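You operate a simulated robot arm through the tools that you are given. There is no shell and no other tool. Be economical: measure what you need, move in short steps, check, and stop when the job is done.

Carry out the task below with a simulated robot arm. There is one attempt and no reset: what you move stays moved.

TASK
Unclamp the glued board and lay it on the bench, off the plate.
Fine: loosen the blue and the orange clamp all the way and swing their arms aside.
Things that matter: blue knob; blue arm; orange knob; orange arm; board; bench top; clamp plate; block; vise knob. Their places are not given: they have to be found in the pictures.

It is judged by the outcome, as a careful person would: the job done as asked, and still so three seconds after it is handed in. It fails if anything else is knocked over, pushed out of place, dropped, spilled or broken.

THE ROBOT
A 7-joint arm with a two-finger parallel gripper, fixed in place. Base frame: the origin is at the foot of the arm, x ahead of it, y to its left, z up; the work surface is at about z = 8. Lengths are in mm, angles in rad, forces in N, time in s.
With the tool pointing down near the work surface it reaches from about 240 to 620 mm from the base axis. Its first joint turns from -1.152 to 1.152 rad. Payload 2.6 kg.
Tool frame: the origin (TCP) lies between the finger pads and is the grasp point; the fingertips stand 30 mm ahead of it; z points along the fingers, y is the line along which they close. The gripper opens to 94 mm. The fingers are 28 mm wide and 10 mm thick; the gripper's body (50 by 96 mm) begins 55 mm behind the TCP.
Orientation is told as [roll, pitch, yaw] about the base's x, y, z axes, in that order, counted from this pose: with the fingers straight down and closing along the base's y, the tool's x points along the base's -x, its y along +y and its z along -z.

THE INTERFACE
- The arm moves only by the tool nudge_tool. Its argument "series" is a list of rows, each a list of 7 numbers: the opening, from 0 (shut) to 1 (fully open), then the shift along the base's x, y, z in units of 25 mm (1.0 is 25 mm), then the turn, a rotation vector about the base's x, y, z in units of 5 degrees (1.0 is 5 degrees). In form: [[gripper, tx, ty, tz, rx, ry, rz], ...]. A call has 1 to 10 rows; each row shifts and turns the commanded pose from where the row before left it. A call with a number of a shift or a turn outside -1 to 1 is refused whole. A row lasts 0.2 s, in which the tool goes at most 50 mm and 0.15 rad; a call with a longer step from one row to the next is refused whole, and so is a gripper value outside its range. A pose out of reach is approached as far as the arm can. The call stops where the force on the tool passes 70 N (or 10 N more than at its start, if that is more) or the arm is blocked; 0.2 s more then pass. The fingers move at their own pace (about 72 mm/s each) and stop on an object; they squeeze with about 33 N. The grip force told is the motor's: it shows also when the fingers shut on nothing. Time passes only in rows, and 0.2 s behind the last, so rows that do not move let the fingers close. It gives the time, the measured TCP pose, the force on the tool (base axes), the opening and the grip force at its end, in the units of the frame above (readings bear some noise), and new pictures: "views" is both (left out), scene, wrist or none.
- Cameras (640 x 400 px; columns grow to the right, rows downward): "scene" is fixed at [32.5, 425.8, 574.1]; the picture's right is [-0.82, -0.58, 0.00], its down [-0.28, 0.39, -0.88] and it looks along [0.51, -0.72, -0.48] (base axes); focal length 303 px, centre (320, 200). "wrist" rides on the gripper at [-37, 0, -58] in the tool frame; the picture's right is [0.00, -1.00, 0.00], its down [0.97, 0.00, -0.24] and it looks along [0.24, 0.00, 0.97] (tool axes); focal length 218 px, centre (320, 200).
- measure_at(camera, pixels): for up to 12 pixels [column, row] of the newest picture of that camera ("zoom" is the newest enlarged one), the place [x, y, z] in the base frame of the surface seen there, good to about 2 mm. No time passes.
- inspect(camera, box): a new picture of the part [left, top, right, bottom] of that camera's present view, enlarged. No time passes.
- close_job(): hands the job in; it is judged then, once.

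Work in short steps. Measure before you move; look again where a grasp or a placing could have gone wrong, and mend it. You have 80 turns and 120 pictures in all, the two below and enlarged ones among them. Open the gripper and draw the arm clear of the work before you hand the job in, unless the task says otherwise; then end with one line.

The tools are called after "Call:" as name(argument=value, ...) on one line, values as JSON. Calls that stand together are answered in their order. nudge_tool: Moves the arm, as the interface text tells. Its arguments: {"type":"object","properties":{"series":{"type":"array","items":{"type":"array","items":{"type":"number"}}},"views":{"type":"string","enum":["both","scene","wrist","none"]}},"required":["series"]} The other tools are called the same way: measure_at (camera, pixels) gives the place of the surface under pixels of a picture; inspect (camera, box) takes an enlarged picture of a part of a camera's view; close_job () hands the job in.

At the start:

```text
time: 0.0
ee_pos: [325.1, 101.9, 443.9]
tcp_rot: [0.0, 0.001, -0.001]
ft_force: [0.2, 0.8, -0.3]
grip_width: 94.0
gripper_force: 0.3
```

scene: 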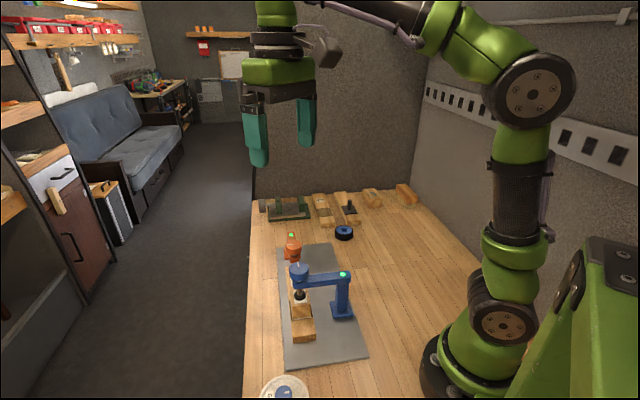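
wrist: 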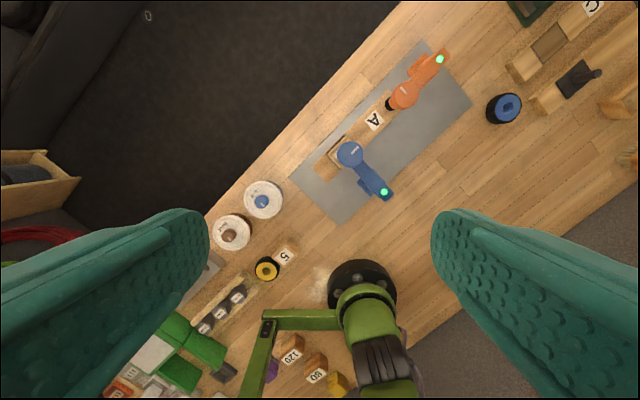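

The wrist picture shows the blue clamp around (360,165) and the orange one around (415,85). I'll enlarge both views.

Call:
inspect(camera="wrist", box=[280, 30, 500, 230])

Call:
inspect(camera="scene", box=[240, 180, 440, 380])

```text
2.00 times, centred on (390, 130) of wrist
```

zoom: 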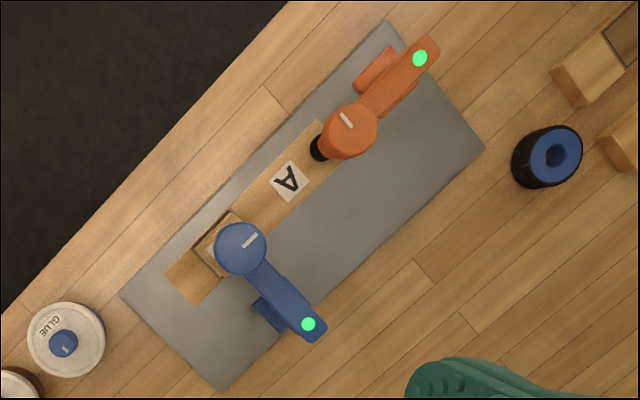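

```text
2.00 times, centred on (340, 280) of scene
```

zoom: 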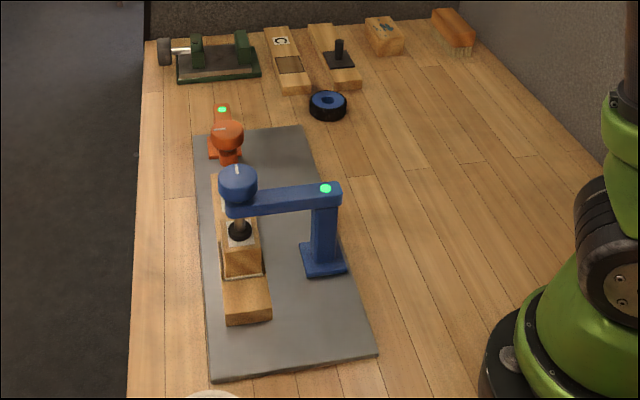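

Now I measure the key points in both views.

Call:
measure_at(camera="zoom", pixels=[[238, 175], [238, 192], [325, 188], [325, 265], [240, 232], [242, 262], [245, 300], [247, 318], [227, 128], [222, 110], [227, 158], [222, 190]])

Call:
measure_at(camera="wrist", pixels=[[350, 153], [384, 191], [404, 95], [439, 59], [373, 120], [325, 168], [337, 150], [388, 105], [292, 180], [341, 222], [470, 104], [424, 43]])

```text
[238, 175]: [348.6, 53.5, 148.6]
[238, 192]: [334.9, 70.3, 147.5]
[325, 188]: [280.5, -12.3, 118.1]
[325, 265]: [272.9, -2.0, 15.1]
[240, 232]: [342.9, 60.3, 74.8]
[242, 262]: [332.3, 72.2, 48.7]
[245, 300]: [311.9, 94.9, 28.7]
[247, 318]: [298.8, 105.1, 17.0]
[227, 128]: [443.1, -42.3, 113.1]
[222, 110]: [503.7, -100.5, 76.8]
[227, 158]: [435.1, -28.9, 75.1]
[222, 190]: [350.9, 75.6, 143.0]
```

```text
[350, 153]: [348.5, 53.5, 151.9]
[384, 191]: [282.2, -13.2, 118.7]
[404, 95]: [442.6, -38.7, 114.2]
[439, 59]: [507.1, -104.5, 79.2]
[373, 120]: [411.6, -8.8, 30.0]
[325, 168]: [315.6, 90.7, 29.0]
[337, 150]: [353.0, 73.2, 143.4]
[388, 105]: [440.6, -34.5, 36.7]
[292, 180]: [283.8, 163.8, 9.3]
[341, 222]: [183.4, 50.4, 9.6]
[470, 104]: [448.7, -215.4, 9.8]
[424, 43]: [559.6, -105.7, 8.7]
```

The blue knob centre is about (348,54), with its top at z≈150. The blue pivot is at (281,-13). The orange knob is at (442,-39), top 114, with its pivot at (507,-104). I move above the blue knob and pre-turn clockwise, so there is room to unscrew counter-clockwise.

Call:
nudge_tool(series=[[1, 0.115, -0.24, -1, 0, 0, -1], [1, 0.115, -0.24, -1, 0, 0, -1], [1, 0.115, -0.24, -1, 0, 0, -1], [1, 0.115, -0.24, -1, 0, 0, -1], [1, 0.115, -0.24, -1, 0, 0, -1], [1, 0.115, -0.24, -1, 0, 0, -1], [1, 0.115, -0.24, -1, 0, 0, -1], [1, 0.115, -0.24, -1, 0, 0, -1], [1, 0, 0, 0, 0, 0, -1], [1, 0, 0, 0, 0, 0, -1]])

```text
time: 2.2
ee_pos: [346.4, 55.6, 244.2]
tcp_rot: [0.0, 0.001, -0.875]
ft_force: [0.0, 0.0, 0.0]
grip_width: 94.1
gripper_force: 0.1
```

scene: 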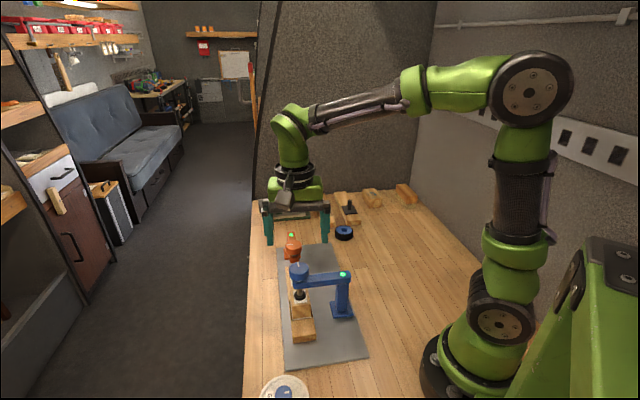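
wrist: 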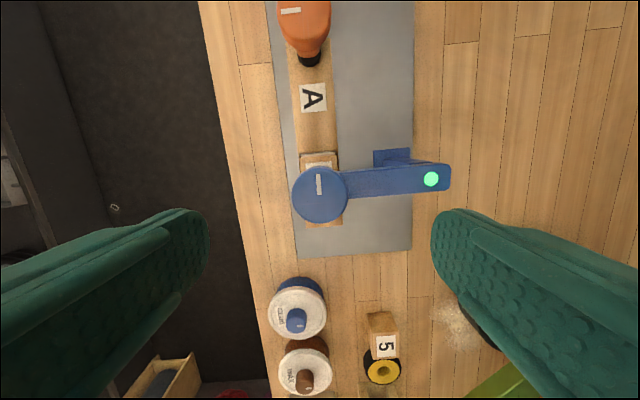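

The knob sits at (320,195) in the wrist view. I measure its centre, its edges and the arm top.

Call:
measure_at(camera="wrist", pixels=[[320, 195], [320, 170], [296, 195], [345, 195], [320, 218], [319, 178], [370, 182], [432, 179], [320, 163], [305, 158]])

Call:
inspect(camera="scene", box=[260, 225, 370, 355])

```text
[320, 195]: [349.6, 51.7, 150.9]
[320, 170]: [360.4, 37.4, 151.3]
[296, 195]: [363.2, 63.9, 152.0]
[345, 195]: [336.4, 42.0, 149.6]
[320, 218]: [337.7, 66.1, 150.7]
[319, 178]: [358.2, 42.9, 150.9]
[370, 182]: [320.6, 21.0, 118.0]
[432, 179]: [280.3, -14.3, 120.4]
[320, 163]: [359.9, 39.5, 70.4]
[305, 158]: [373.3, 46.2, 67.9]
```

```text
3.08 times, centred on (315, 290) of scene
```

zoom: 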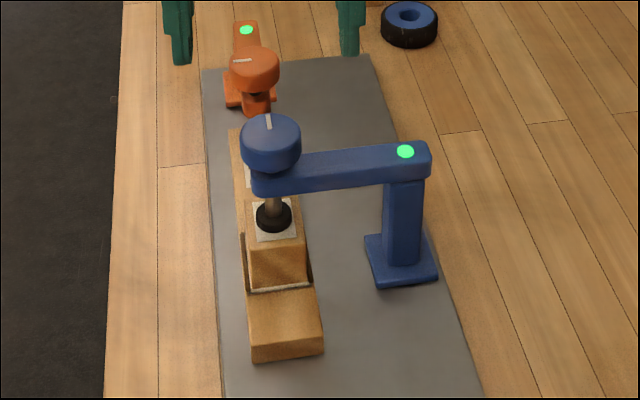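

I descend to z≈158, which puts the tips at 128 with the arm top at ≈119, and close on the knob.

Call:
nudge_tool(series=[[1, 0.12, -0.12, -1, 0, 0, 0], [1, 0, 0, -1, 0, 0, 0], [1, 0, 0, -1, 0, 0, 0], [1, 0, 0, -0.45, 0, 0, 0], [0, 0, 0, 0, 0, 0, 0], [0, 0, 0, 0, 0, 0, 0], [0, 0, 0, 0, 0, 0, 0]])

```text
time: 3.8
ee_pos: [350.5, 51.9, 158.1]
tcp_rot: [-0.001, 0.001, -0.875]
ft_force: [-3.5, -3.1, -1.6]
grip_width: 40.6
gripper_force: 45.3
```

scene: 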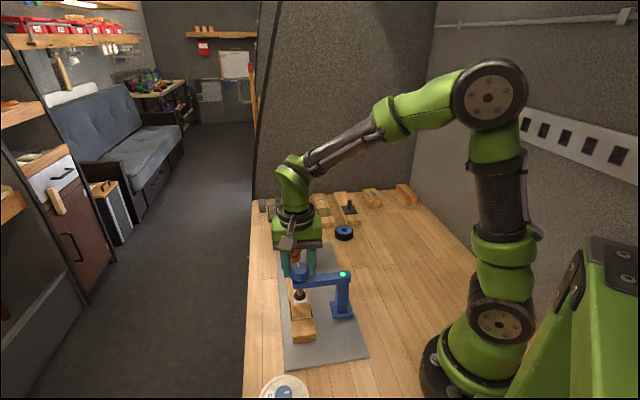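
wrist: 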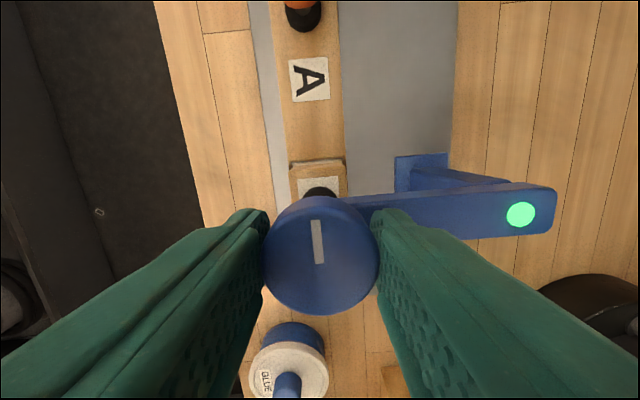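

Gripped at 40.6 mm. I turn counter-clockwise and watch the forces.

Call:
nudge_tool(series=[[0, 0, 0, 0, 0, 0, 1], [0, 0, 0, 0, 0, 0, 1], [0, 0, 0, 0, 0, 0, 1], [0, 0, 0, 0, 0, 0, 1], [0, 0, 0, 0, 0, 0, 1], [0, 0, 0, 0, 0, 0, 1], [0, 0, 0, 0, 0, 0, 1], [0, 0, 0, 0, 0, 0, 1], [0, 0, 0, 0, 0, 0, 1], [0, 0, 0, 0, 0, 0, 1]])

```text
time: 6.0
ee_pos: [351.8, 54.8, 158.0]
tcp_rot: [0.006, -0.004, 0.004]
ft_force: [12.2, 29.1, -6.9]
grip_width: 40.9
gripper_force: 45.7
```

scene: 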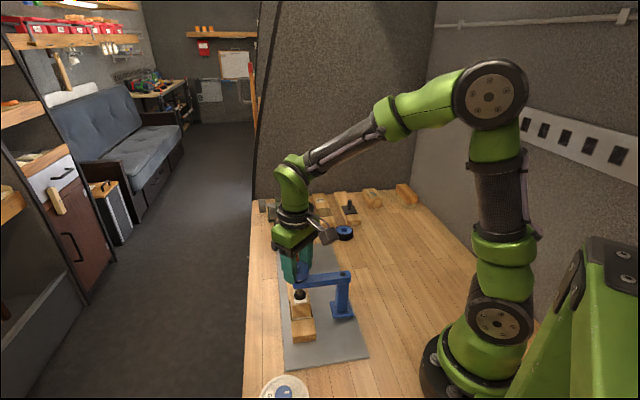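
wrist: 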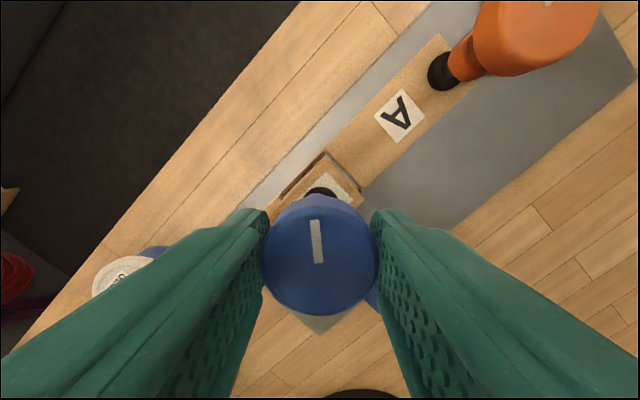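

The knob turns with the grip: the mark stays put in the gripper frame. There is a side load of ~30 N because I'm a few mm off its axis, so I release, re-centre at about (348,55), regrip and continue.

Call:
nudge_tool(series=[[0.65, 0, 0, 0, 0, 0, 0], [0.65, -0.116, 0.156, 0, 0, 0, 0], [0, 0, 0, 0, 0, 0, 0], [0, 0, 0, 0, 0, 0, 0], [0, 0, 0, 0, 0, 0, 1], [0, 0, 0, 0, 0, 0, 1], [0, 0, 0, 0, 0, 0, 1], [0, 0, 0, 0, 0, 0, 1], [0, 0, 0, 0, 0, 0, 1], [0, 0, 0, 0, 0, 0, 1]])

```text
time: 8.2
ee_pos: [347.1, 54.4, 158.8]
tcp_rot: [0.0, -0.002, 0.525]
ft_force: [-12.2, -12.9, 21.3]
grip_width: 40.4
gripper_force: 45.4
```

scene: 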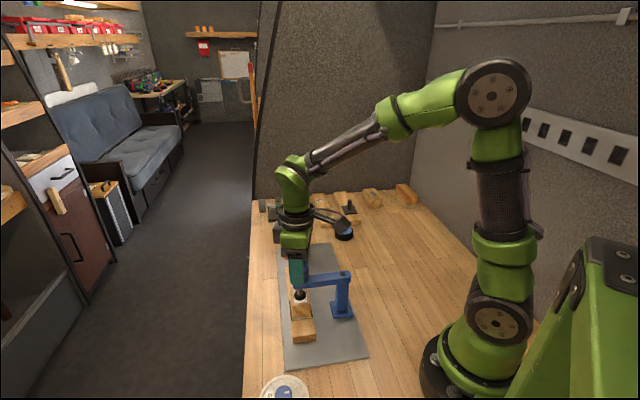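
wrist: 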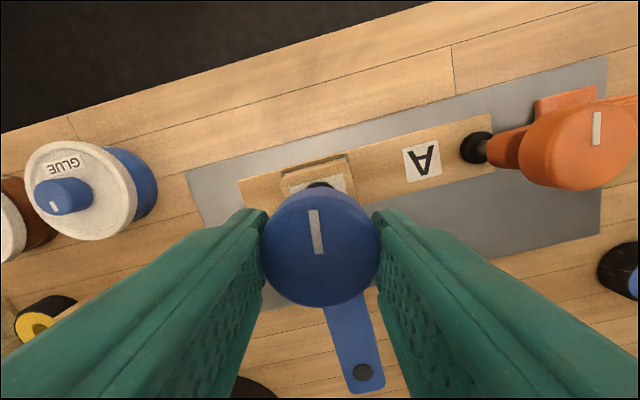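

The blue LED has gone dark, which suggests the clamp has let go. The knob is rising (Fz +21), so I keep turning and let z follow, to find the end stop.

Call:
nudge_tool(series=[[0, 0, 0, 0.06, 0, 0, 1], [0, 0, 0, 0.03, 0, 0, 1], [0, 0, 0, 0.03, 0, 0, 1], [0, 0, 0, 0.03, 0, 0, 1], [0, 0, 0, 0.03, 0, 0, 1], [0, 0, 0, 0.03, 0, 0, 1], [0, 0, 0, 0.03, 0, 0, 1], [0, 0, 0, 0.03, 0, 0, 1]])

```text
time: 10.0
ee_pos: [347.6, 56.5, 162.1]
tcp_rot: [0.004, 0.0, 1.225]
ft_force: [-2.0, -2.7, -30.4]
grip_width: 40.9
gripper_force: 44.9
```

scene: 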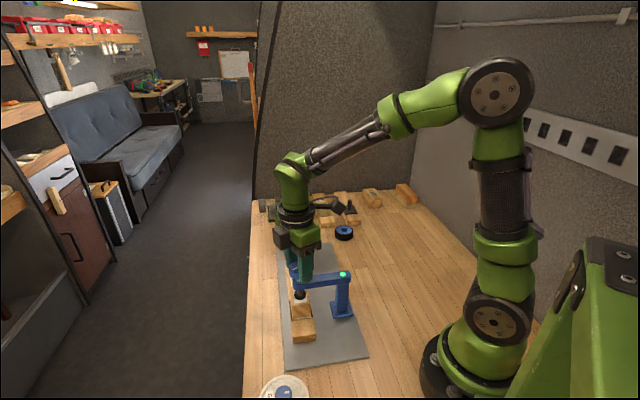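
wrist: 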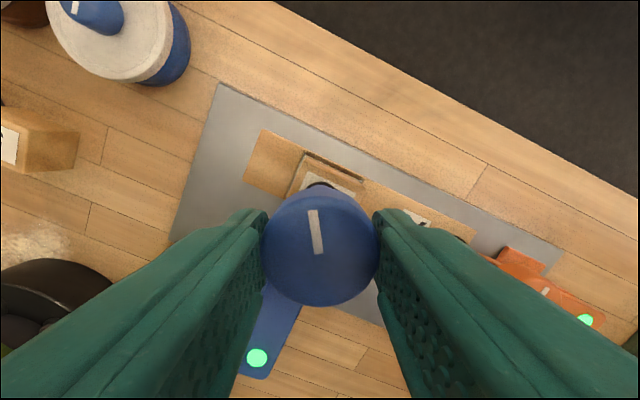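

The LED reads green again, so I look closely at the pad and LED.

Call:
inspect(camera="scene", box=[270, 255, 360, 325])

```text
5.71 times, centred on (315, 290) of scene
```

zoom: 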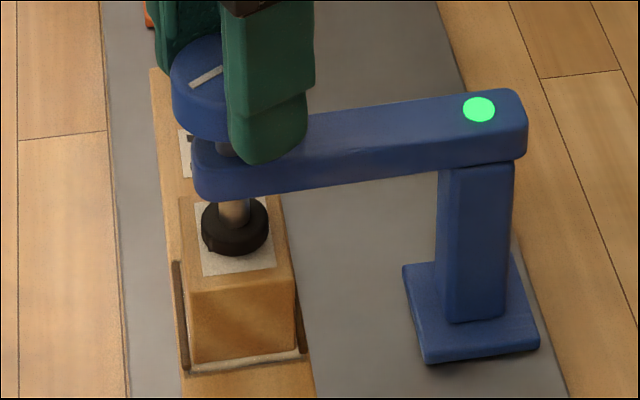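

The knob and spindle are rising, so I go on turning with a smaller z feed.

Call:
nudge_tool(series=[[0, 0, 0, 0, 0, 0, 1], [0, 0, 0, 0, 0, 0, 1], [0, 0, 0, 0, 0, 0, 1], [0, 0, 0, 0, 0, 0, 1], [0, 0, 0, 0, 0, 0, 1], [0, 0, 0, 0, 0, 0, 1], [0, 0, 0, 0, 0, 0, 1], [0, 0, 0, 0, 0, 0, 1], [0, 0, 0, 0, 0, 0, 1], [0, 0, 0, 0, 0, 0, 1]])

```text
time: 12.2
ee_pos: [347.6, 54.5, 165.6]
tcp_rot: [0.0, 0.002, 2.097]
ft_force: [-7.6, -10.0, -5.7]
grip_width: 40.7
gripper_force: 44.8
```

scene: 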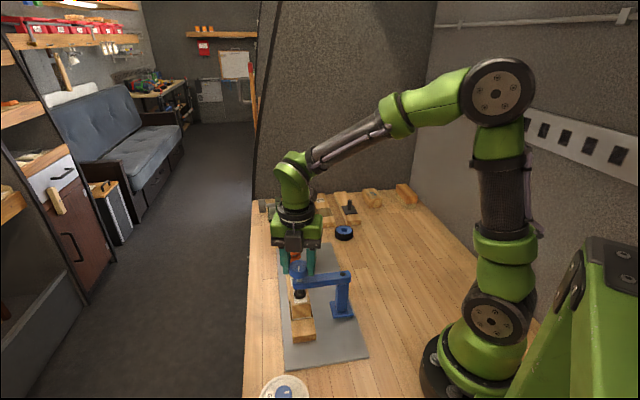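
wrist: 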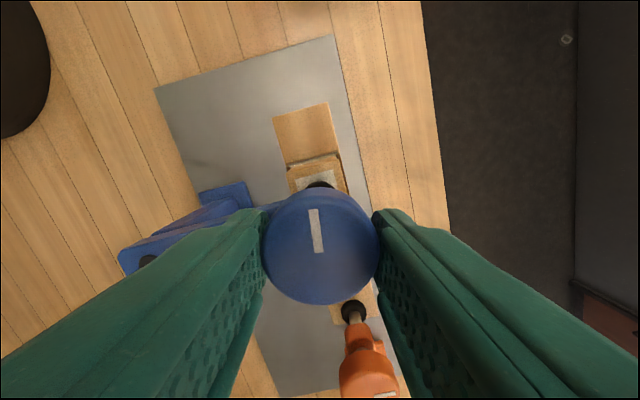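

The knob climbs about 3 mm per 50° and the load is relieved. I look at the LED and pad again before carrying on.

Call:
inspect(camera="scene", box=[270, 255, 360, 325])

Call:
nudge_tool(series=[[0, 0, 0, 0.05, 0, 0, 1], [0, 0, 0, 0.01, 0, 0, 1], [0, 0, 0, 0.01, 0, 0, 1], [0, 0, 0, 0.01, 0, 0, 1], [0, 0, 0, 0.01, 0, 0, 1], [0, 0, 0, 0.01, 0, 0, 1], [0, 0, 0, 0.01, 0, 0, 1]])

```text
5.71 times, centred on (315, 290) of scene
```

zoom: 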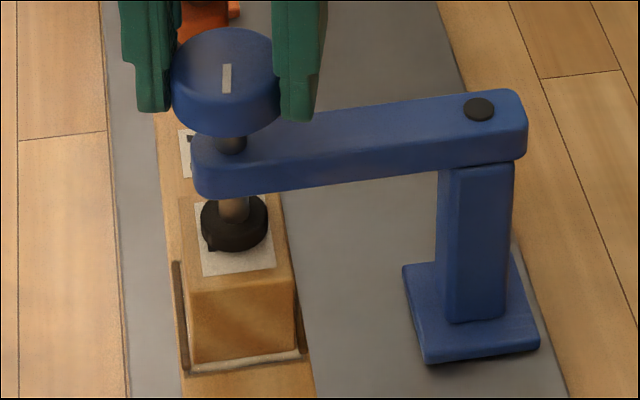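

```text
time: 13.8
ee_pos: [348.6, 57.3, 167.0]
tcp_rot: [-0.004, 0.0, 2.706]
ft_force: [-2.5, 5.5, -6.5]
grip_width: 40.8
gripper_force: 45.5
```

scene: 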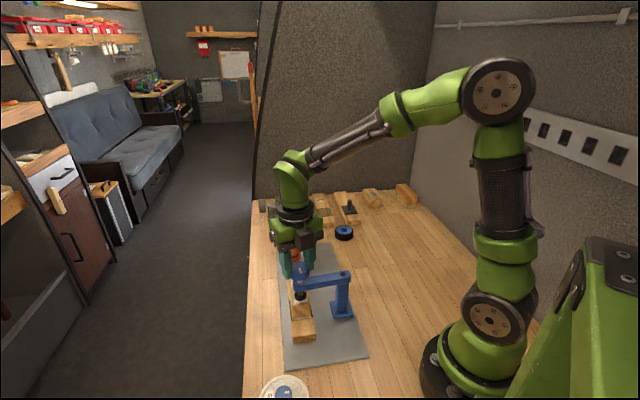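
wrist: 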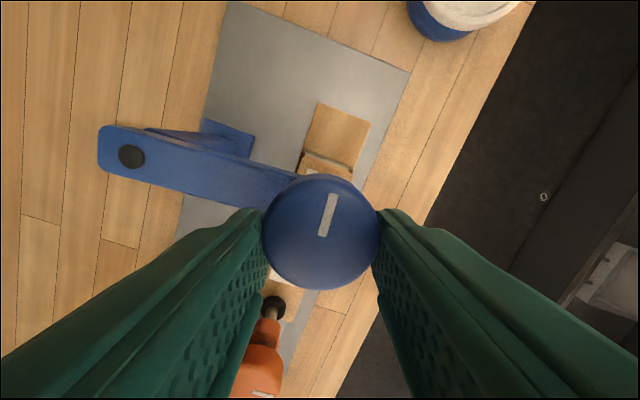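

The mark has now turned about 20° relative to the fingers, so the knob slipped in the grip. It's probably at its stop after ≈180°. I release, re-centre with a 20° back-turn, regrip and try again to confirm.

Call:
nudge_tool(series=[[0.65, 0, 0, 0, 0, 0, 0], [0.65, 0, 0, 0, 0, 0, -1], [0.65, 0, 0, 0, 0, 0, -1], [0.65, 0, 0, 0, 0, 0, -1], [0.65, 0, 0, 0, 0, 0, -1], [0.65, 0, 0, 0, 0, 0, -1], [0.65, 0, 0, 0, 0, 0, -1], [0, 0, 0, 0, 0, 0, 0], [0, 0, 0, 0, 0, 0, 0]], views="wrist")

Call:
nudge_tool(series=[[0, 0, 0, 0, 0, 0, 1], [0, 0, 0, 0, 0, 0, 1], [0, 0, 0, 0, 0, 0, 1], [0, 0, 0, 0, 0, 0, 1], [0, 0, 0, 0, 0, 0, 1]])

```text
time: 15.8
ee_pos: [348.3, 56.8, 169.4]
tcp_rot: [0.002, -0.001, 2.179]
ft_force: [-5.4, -3.5, 2.9]
grip_width: 40.6
gripper_force: 44.9
```

wrist: 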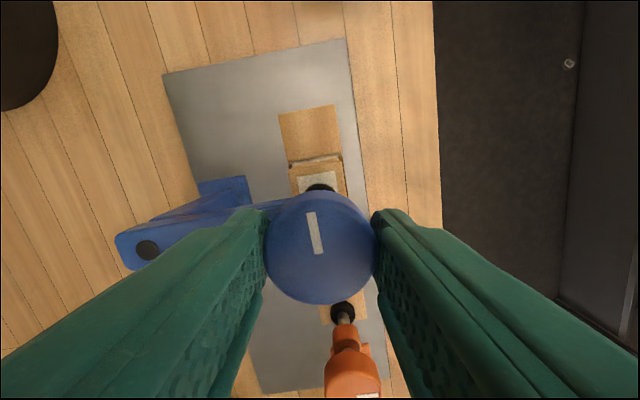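

```text
time: 17.0
ee_pos: [347.8, 56.6, 166.6]
tcp_rot: [0.0, 0.001, 2.618]
ft_force: [-12.3, -3.1, 3.5]
grip_width: 40.7
gripper_force: 44.8
```

scene: 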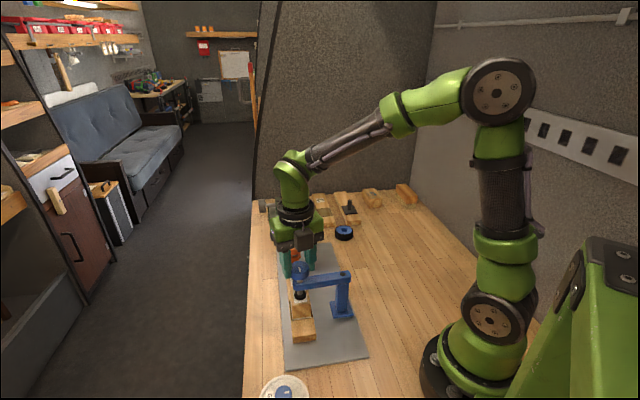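
wrist: 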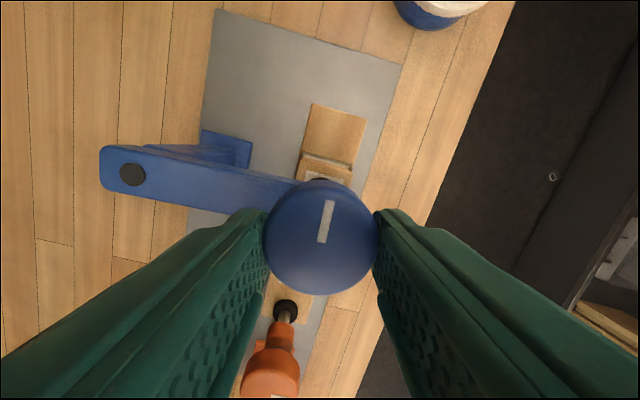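

The mark slipped again, so the blue knob is fully loose: it's at its stop and the LED is dark. I release, lift, and go beside the arm at about (356,12) with the fingers closed, ready to push it counter-clockwise.

Call:
nudge_tool(series=[[0.7, 0, 0, 0, 0, 0, 0], [0.7, 0, 0, 1, 0, 0, 0], [0.7, 0, 0, 1, 0, 0, -1], [0.5, 0, 0, 1, 0, 0, -1], [0, 0.15, -0.9, 0, 0, 0, -1], [0, 0.15, -0.9, 0, 0, 0, -1], [0, 0, 0, -1, 0, 0, -1], [0, 0, 0, -1, 0, 0, -1], [0, 0, 0, -1, 0, 0, -1], [0, 0, 0, -1, 0, 0, -1]])

```text
time: 19.2
ee_pos: [356.6, 10.7, 143.1]
tcp_rot: [0.0, 0.001, 1.918]
ft_force: [-0.3, -0.5, -0.2]
grip_width: 0.0
gripper_force: 32.8
```

scene: 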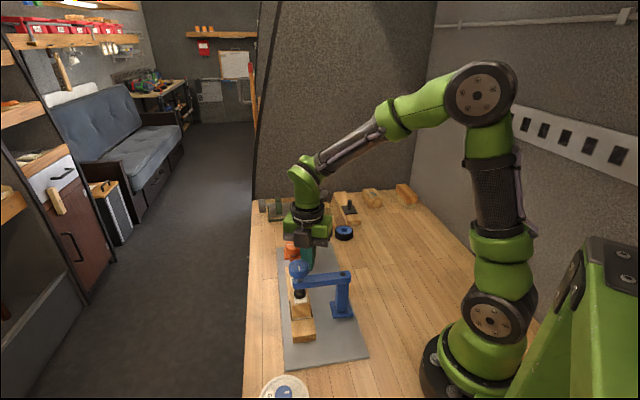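
wrist: 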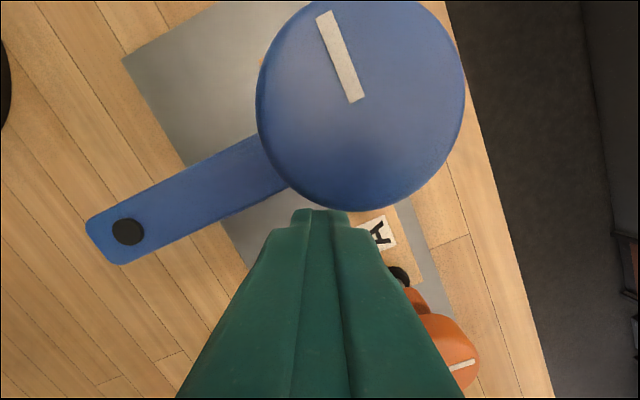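

The arm is free to push. I shift slightly toward the pivot, lower the tips to arm height, and push along an arc about the pivot (281,-13).

Call:
nudge_tool(series=[[0, -0.588, -0.296, -0.4, 0, 0, -1], [0, -0.152, 0.412, 0, 0, 0, 0], [0, -0.22, 0.38, 0, 0, 0, 0], [0, -0.284, 0.336, 0, 0, 0, 0], [0, -0.336, 0.284, 0, 0, 0, 0], [0, -0.38, 0.22, 0, 0, 0, 0]])

```text
time: 20.6
ee_pos: [306.4, 44.4, 133.3]
tcp_rot: [0.0, 0.002, 1.833]
ft_force: [1.7, -1.1, -0.1]
grip_width: 0.0
gripper_force: 32.9
```

scene: 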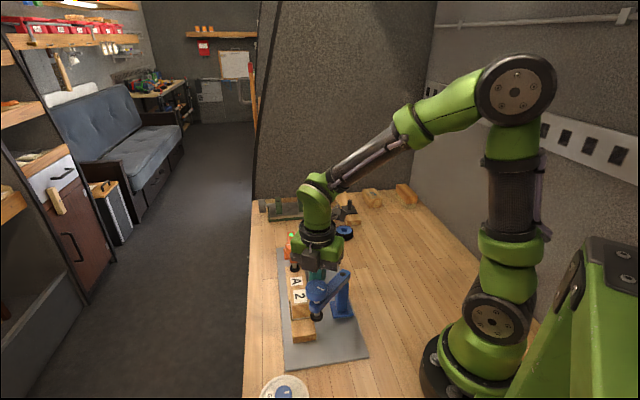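
wrist: 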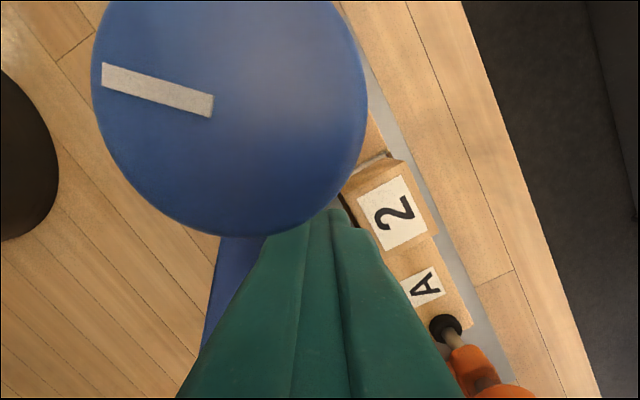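

It swings freely. I carry on to about 135°, then back off and rise.

Call:
nudge_tool(series=[[0, -0.412, 0.152, 0, 0, 0, 0], [0, -0.432, 0.076, 0, 0, 0, 0], [0, -0.44, 0, 0, 0, 0, 0], [0, -0.432, -0.076, 0, 0, 0, 0], [0, -0.412, -0.152, 0, 0, 0, 0], [0, 0.5, 0.3, 0, 0, 0, 0], [0, 0, 0, 1, 0, 0, -1], [0, 0, 0, 1, 0, 0, -1], [0, 0, 0, 1, 0, 0, -1], [0, 0, 0, 1, 0, 0, -1]])

```text
time: 22.8
ee_pos: [264.9, 51.6, 231.7]
tcp_rot: [0.002, 0.0, 1.48]
ft_force: [-0.6, 0.2, 0.3]
grip_width: 0.0
gripper_force: 32.6
```

scene: 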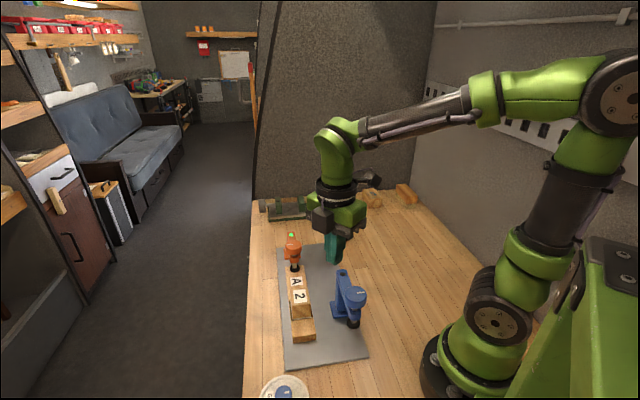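
wrist: 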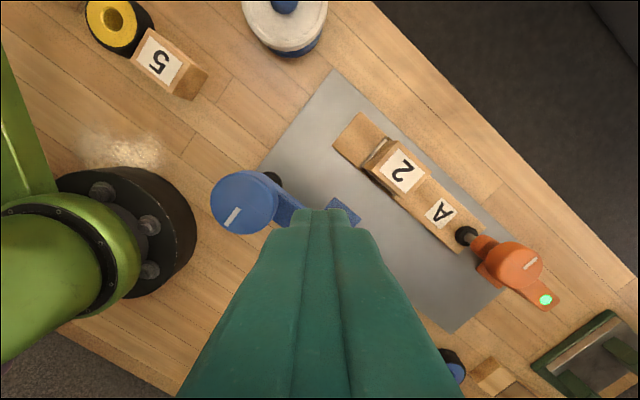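

Blue is swung aside. I move above the orange knob at (442,-39) while unwinding the wrist to about -60°.

Call:
nudge_tool(series=[[0, 0.885, -0.455, 0, 0, 0, -1], [0, 0.885, -0.455, 0, 0, 0, -1], [0, 0.885, -0.455, 0, 0, 0, -1], [0, 0.885, -0.455, 0, 0, 0, -1], [0, 0.885, -0.455, 0, 0, 0, -1], [0, 0.885, -0.455, 0, 0, 0, -1], [0, 0.885, -0.455, 0, 0, 0, -1], [0, 0.885, -0.455, 0, 0, 0, -1], [0, 0, 0, 0, 0, 0, -1], [0, 0, 0, 0, 0, 0, -1]], views="none")

Call:
nudge_tool(series=[[1, 0, 0, 0, 0, 0, -1], [1, 0, 0, 0, 0, 0, -1], [1, 0, 0, 0, 0, 0, -1], [1, 0, 0, 0, 0, 0, -1], [1, 0, 0, 0, 0, 0, -1], [1, 0, 0, 0, 0, 0, -1], [1, 0, 0, 0, 0, 0, -1], [1, 0, 0, 0, 0, 0, -1], [1, 0, 0, 0, 0, 0, -1], [1, 0, 0, 0, 0, 0, -1]], views="none")

Call:
nudge_tool(series=[[1, 0, 0, 0, 0, 0, -1], [1, 0, 0, 0, 0, 0, -1], [1, 0, 0, 0, 0, 0, -1], [1, 0, 0, 0, 0, 0, -1], [1, 0, 0, 0, 0, 0, -1], [1, 0, 0, 0, 0, 0, -1], [1, 0, 0, 0, 0, 0, -1], [1, 0, 0, 0, 0, 0, -1], [1, 0, 0, 0, 0, 0, -1]])

```text
time: 25.0
ee_pos: [443.6, -40.3, 232.3]
tcp_rot: [0.0, 0.0, 0.608]
ft_force: [-0.2, 0.5, -1.0]
grip_width: 0.1
gripper_force: 33.0
```

```text
time: 27.2
ee_pos: [442.2, -38.5, 231.3]
tcp_rot: [-0.001, 0.0, -0.264]
ft_force: [-0.2, -0.2, 0.3]
grip_width: 94.2
gripper_force: 0.0
```

```text
time: 29.2
ee_pos: [443.1, -39.3, 232.1]
tcp_rot: [0.0, -0.001, -1.051]
ft_force: [-1.0, -0.3, -0.2]
grip_width: 94.0
gripper_force: 0.1
```

scene: 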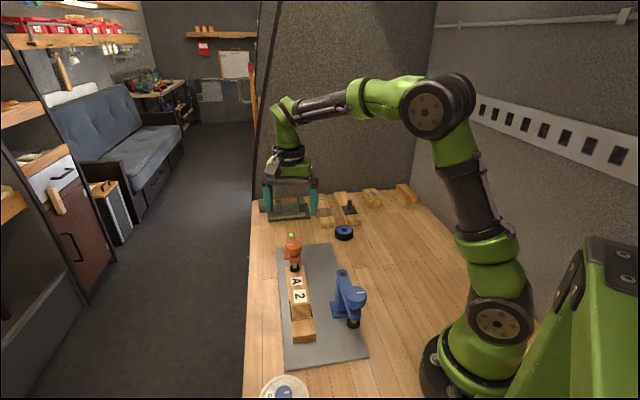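
wrist: 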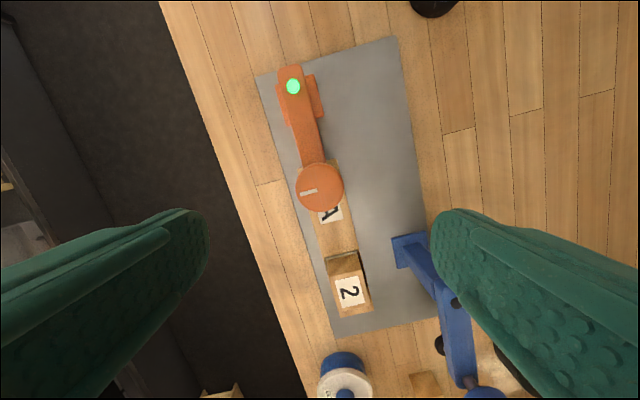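

Call:
measure_at(camera="wrist", pixels=[[319, 188], [319, 165], [298, 188], [341, 188], [319, 210], [293, 86], [310, 148], [330, 230], [345, 280]])

Call:
inspect(camera="scene", box=[260, 225, 380, 355])

```text
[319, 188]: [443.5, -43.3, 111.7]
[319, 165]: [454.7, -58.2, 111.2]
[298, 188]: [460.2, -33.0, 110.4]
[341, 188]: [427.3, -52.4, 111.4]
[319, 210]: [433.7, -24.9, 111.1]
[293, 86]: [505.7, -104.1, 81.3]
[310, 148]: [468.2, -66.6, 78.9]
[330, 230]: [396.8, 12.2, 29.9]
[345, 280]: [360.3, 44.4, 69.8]
```

```text
3.08 times, centred on (320, 290) of scene
```

zoom: 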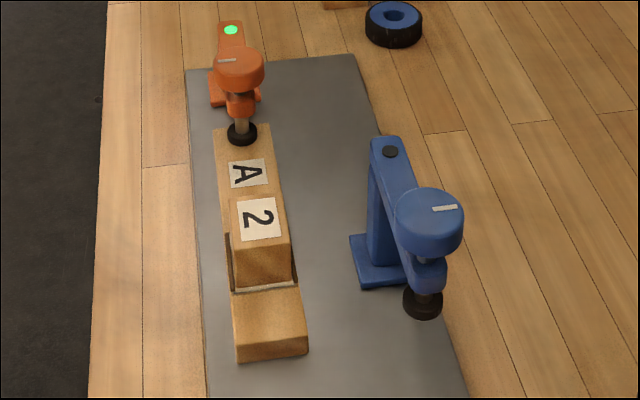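

I descend onto the orange knob at z≈118.5 and close.

Call:
nudge_tool(series=[[1, -0.03, -0.03, -1, 0, 0, 0], [1, 0, 0, -1, 0, 0, 0], [1, 0, 0, -1, 0, 0, 0], [1, 0, 0, -1, 0, 0, 0], [1, 0, 0, -0.53, 0, 0, 0], [0, 0, 0, 0, 0, 0, 0], [0, 0, 0, 0, 0, 0, 0], [0, 0, 0, 0, 0, 0, 0]])

```text
time: 31.0
ee_pos: [443.4, -40.0, 117.3]
tcp_rot: [0.001, -0.001, -1.045]
ft_force: [7.4, 1.8, -5.3]
grip_width: 41.0
gripper_force: 44.4
```

scene: 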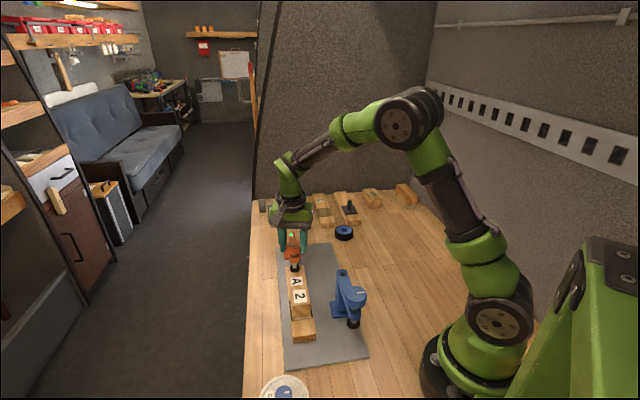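
wrist: 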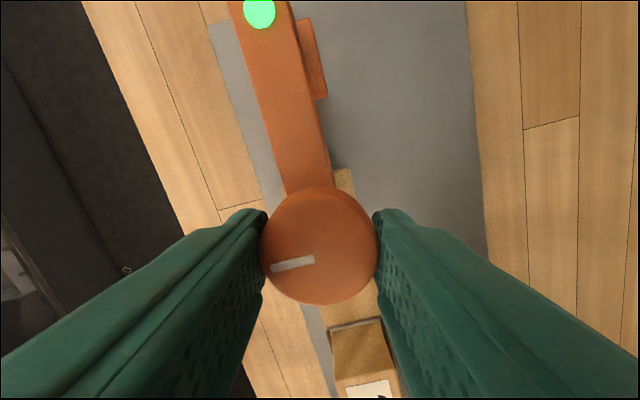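

Gripped at 41 mm. I turn counter-clockwise with a small z feed.

Call:
nudge_tool(series=[[0, 0, 0, 0.01, 0, 0, 1], [0, 0, 0, 0.01, 0, 0, 1], [0, 0, 0, 0.01, 0, 0, 1], [0, 0, 0, 0.01, 0, 0, 1], [0, 0, 0, 0.01, 0, 0, 1], [0, 0, 0, 0.01, 0, 0, 1], [0, 0, 0, 0.01, 0, 0, 1], [0, 0, 0, 0.01, 0, 0, 1], [0, 0, 0, 0.01, 0, 0, 1], [0, 0, 0, 0.01, 0, 0, 1]], views="wrist")

```text
time: 33.2
ee_pos: [440.6, -42.7, 121.5]
tcp_rot: [0.001, 0.0, -0.171]
ft_force: [10.6, -10.1, -23.5]
grip_width: 40.8
gripper_force: 45.6
```

wrist: 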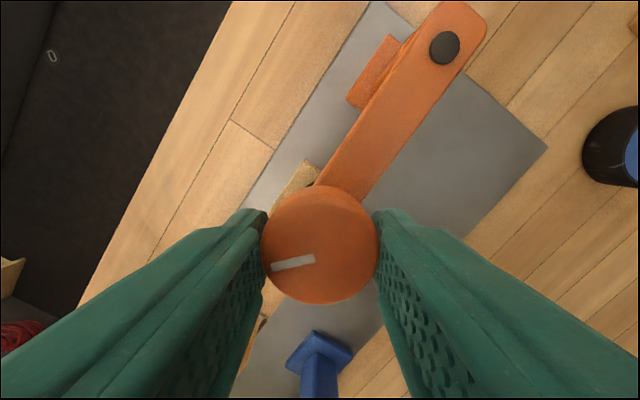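

It turns fine, so I continue without feed.

Call:
nudge_tool(series=[[0, 0, 0, 0, 0, 0, 1], [0, 0, 0, 0, 0, 0, 1], [0, 0, 0, 0, 0, 0, 1], [0, 0, 0, 0, 0, 0, 1], [0, 0, 0, 0, 0, 0, 1], [0, 0, 0, 0, 0, 0, 1], [0, 0, 0, 0, 0, 0, 1], [0, 0, 0, 0, 0, 0, 1], [0, 0, 0, 0, 0, 0, 1], [0, 0, 0, 0, 0, 0, 1]], views="wrist")

```text
time: 35.4
ee_pos: [442.9, -42.5, 122.9]
tcp_rot: [-0.005, -0.001, 0.699]
ft_force: [14.8, -16.5, -8.0]
grip_width: 41.0
gripper_force: 45.1
```

wrist: 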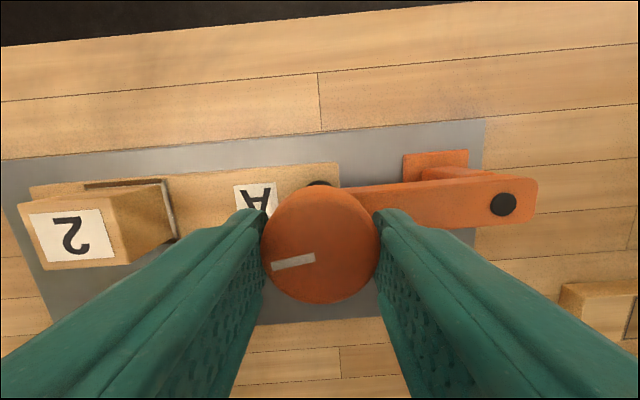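

Call:
nudge_tool(series=[[0, 0, 0, 0.01, 0, 0, 1], [0, 0, 0, 0.01, 0, 0, 1], [0, 0, 0, 0.01, 0, 0, 1], [0, 0, 0, 0.01, 0, 0, 1], [0, 0, 0, 0.01, 0, 0, 1], [0, 0, 0, 0.01, 0, 0, 1], [0, 0, 0, 0.01, 0, 0, 1], [0, 0, 0, 0.01, 0, 0, 1], [0, 0, 0, 0.01, 0, 0, 1], [0, 0, 0, 0.01, 0, 0, 1]], views="wrist")

```text
time: 37.6
ee_pos: [444.0, -43.1, 124.9]
tcp_rot: [-0.009, 0.003, 1.572]
ft_force: [21.1, -19.9, -3.1]
grip_width: 40.8
gripper_force: 45.3
```

wrist: 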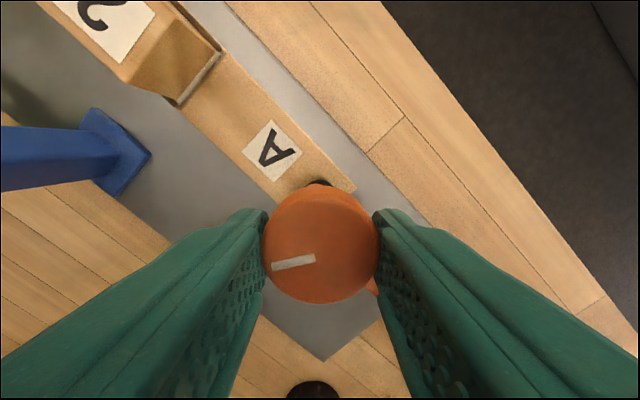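

Call:
nudge_tool(series=[[0, 0, 0, 0.01, 0, 0, 1], [0, 0, 0, 0.01, 0, 0, 1], [0, 0, 0, 0.01, 0, 0, 1], [0, 0, 0, 0.01, 0, 0, 1], [0, 0, 0, 0.01, 0, 0, 1], [0, 0, 0, 0.01, 0, 0, 1], [0, 0, 0, 0.01, 0, 0, 1], [0, 0, 0, 0, 0, 0, 1], [0, 0, 0, 0, 0, 0, 1], [0, 0, 0, 0, 0, 0, 1]])

```text
time: 39.8
ee_pos: [439.4, -38.2, 123.8]
tcp_rot: [0.0, -0.008, 2.444]
ft_force: [-7.9, -1.7, 11.1]
grip_width: 40.9
gripper_force: 44.2
```

scene: 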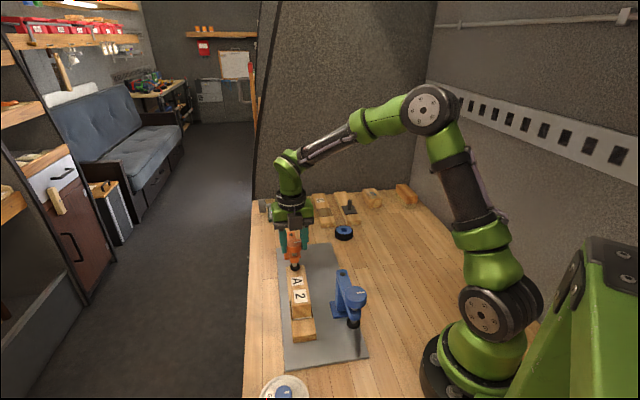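
wrist: 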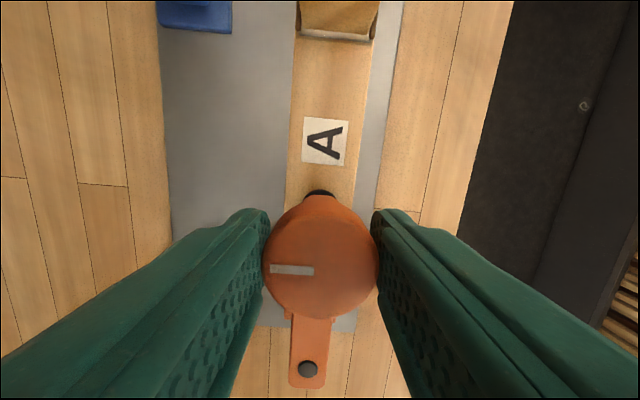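

The mark has slipped by about 15° at roughly 180–185°. One more short turn will confirm the stop.

Call:
nudge_tool(series=[[0, 0, 0, 0, 0, 0, 1], [0, 0, 0, 0, 0, 0, 1], [0, 0, 0, 0, 0, 0, 1], [0, 0, 0, 0, 0, 0, 1]], views="wrist")

```text
time: 40.8
ee_pos: [442.1, -42.3, 124.5]
tcp_rot: [0.002, -0.001, 2.793]
ft_force: [-4.6, -4.6, 2.1]
grip_width: 40.8
gripper_force: 44.4
```

wrist: 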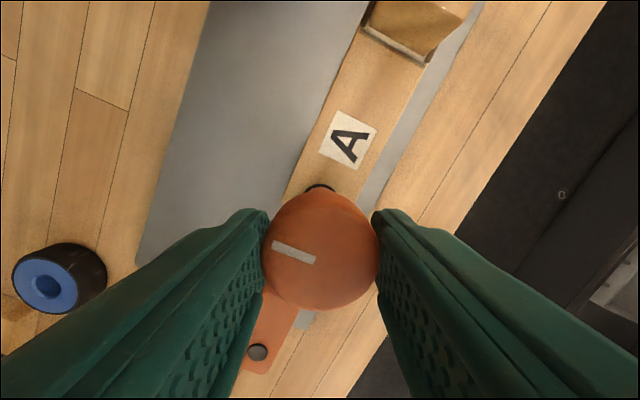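

The stop is confirmed: the orange clamp is fully loose and its LED is dark. I release, rise, and go to the outer side of the orange arm at about (495,-42) with the fingers closed.

Call:
nudge_tool(series=[[0.7, 0, 0, 0, 0, 0, 0], [0.7, 0, 0, 1, 0, 0, 0], [0.7, 0, 0, 1, 0, 0, -1], [0.5, 0, 0, 1, 0, 0, -1], [0, 0.71, 0, 0, 0, 0, -1], [0, 0.71, 0, 0, 0, 0, -1], [0, 0.71, 0, 0, 0, 0, -1], [0, 0, 0, -1, 0, 0, 0], [0, 0, 0, -1, 0, 0, 0], [0, 0, 0, -1, 0, 0, 0]])

```text
time: 43.0
ee_pos: [494.0, -42.9, 127.4]
tcp_rot: [-0.001, -0.001, 2.354]
ft_force: [0.4, 0.5, 0.5]
grip_width: 0.0
gripper_force: 33.4
```

scene: 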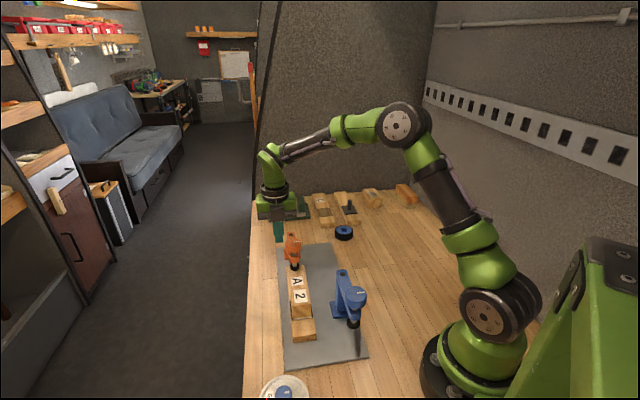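
wrist: 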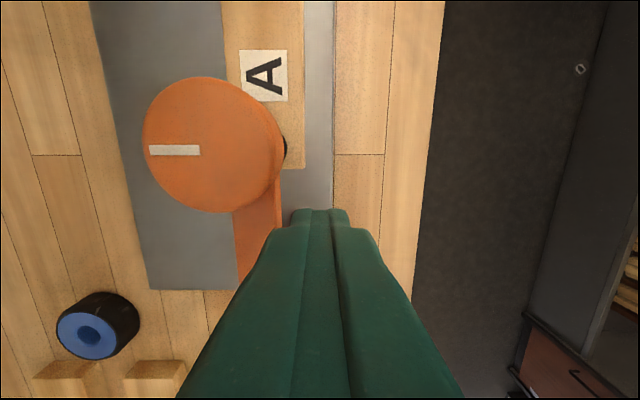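

The finger is beside the orange arm. I lower it to arm height and push along the arc toward the robot side.

Call:
nudge_tool(series=[[0, 0, 0, -1, 0, 0, 0], [0, 0, 0, -0.37, 0, 0, 0], [0, -0.584, -0.156, 0, 0, 0, 0], [0, -0.38, -0.22, 0, 0, 0, 0], [0, -0.336, -0.284, 0, 0, 0, 0], [0, -0.284, -0.336, 0, 0, 0, 0], [0, -0.22, -0.38, 0, 0, 0, 0]])

```text
time: 44.6
ee_pos: [451.1, -76.3, 89.7]
tcp_rot: [0.001, -0.003, 2.357]
ft_force: [1.9, 1.6, -0.3]
grip_width: 0.0
gripper_force: 33.0
```

scene: 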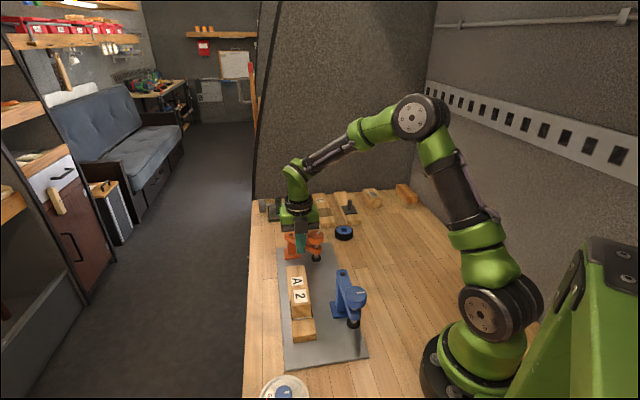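
wrist: 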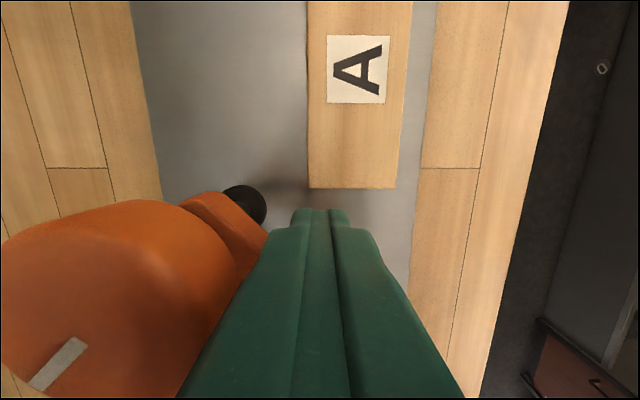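

Call:
nudge_tool(series=[[0, -0.152, -0.412, 0, 0, 0, 0], [0, -0.076, -0.432, 0, 0, 0, 0], [0, 0, -0.44, 0, 0, 0, 0], [0, 0.076, -0.432, 0, 0, 0, 0], [0, 0.152, -0.412, 0, 0, 0, 0], [0, -0.25, 0.5, 0, 0, 0, 0], [0, 0, 0, 1, 0, 0, 0], [0, 0, 0, 1, 0, 0, 0], [0, 0, 0, 1, 0, 0, 0], [0.8, -0.5, 0.6, 1, 0, 0, 0]])

```text
time: 46.8
ee_pos: [431.8, -99.6, 190.6]
tcp_rot: [0.001, 0.0, 2.357]
ft_force: [-0.3, -0.2, -0.4]
grip_width: 53.1
gripper_force: 0.0
```

scene: 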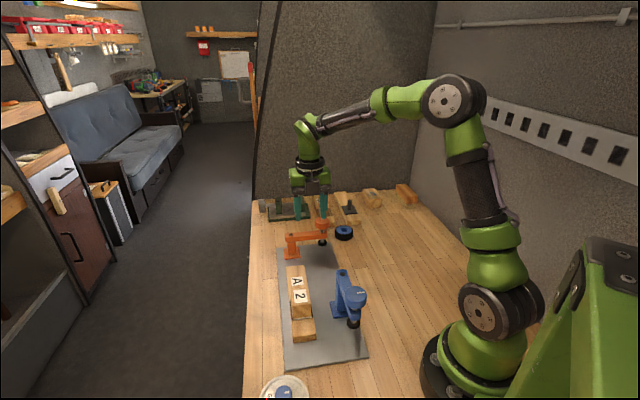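
wrist: 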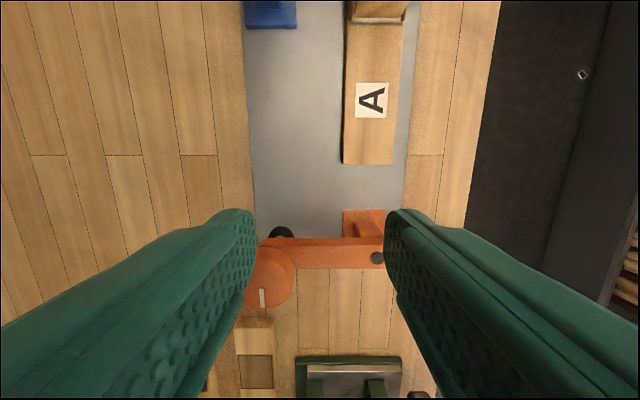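

Both arms are aside. Now I look closely at the board and measure it.

Call:
inspect(camera="scene", box=[265, 245, 365, 355])

Call:
nudge_tool(series=[[0.8, -0.8, 0.7, 1, 0, 0, 0], [0.8, -0.8, 0.8, 1, 0, 0, 0], [0.8, -0.8, 0.8, 1, 0, 0, 0], [0.8, -0.8, 0.8, 1, 0, 0, 0]])

```text
3.64 times, centred on (315, 300) of scene
```

zoom: 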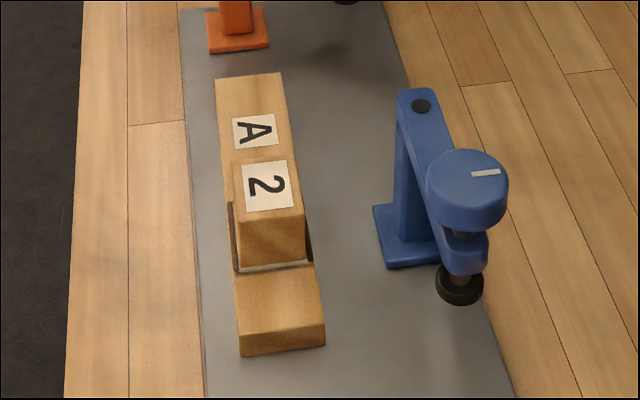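

```text
time: 47.8
ee_pos: [351.2, -21.9, 289.9]
tcp_rot: [-0.002, -0.003, 2.357]
ft_force: [-0.5, 0.4, 0.1]
grip_width: 75.1
gripper_force: 0.1
```

scene: 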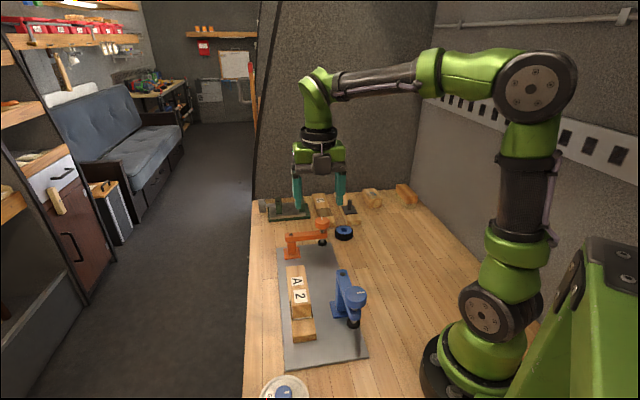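
wrist: 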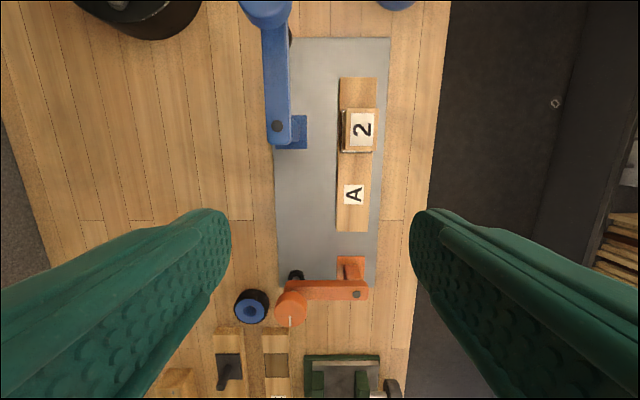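

Call:
measure_at(camera="wrist", pixels=[[341, 80], [375, 80], [338, 229], [366, 230], [342, 170], [370, 170], [346, 112], [374, 112], [346, 148], [372, 150], [358, 90], [360, 130]])

Call:
inspect(camera="wrist", box=[310, 65, 410, 245])

```text
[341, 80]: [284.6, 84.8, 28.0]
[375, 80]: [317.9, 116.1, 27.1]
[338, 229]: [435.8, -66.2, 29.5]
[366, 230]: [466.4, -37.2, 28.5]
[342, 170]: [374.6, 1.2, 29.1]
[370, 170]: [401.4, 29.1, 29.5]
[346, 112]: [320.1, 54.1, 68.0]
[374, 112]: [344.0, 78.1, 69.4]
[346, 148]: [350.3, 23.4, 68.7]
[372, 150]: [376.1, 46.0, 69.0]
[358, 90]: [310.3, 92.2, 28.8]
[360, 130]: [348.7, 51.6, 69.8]
```

```text
2.22 times, centred on (360, 155) of wrist
```

zoom: 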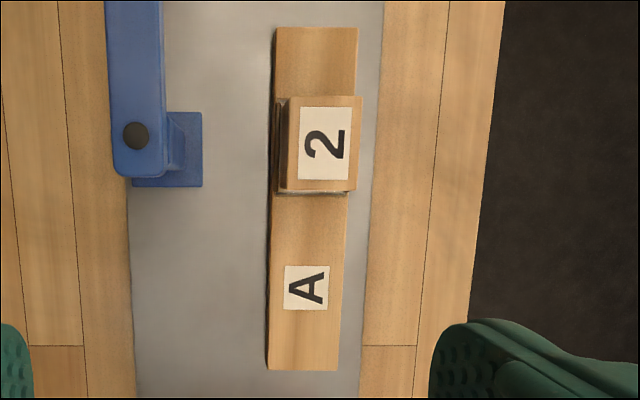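

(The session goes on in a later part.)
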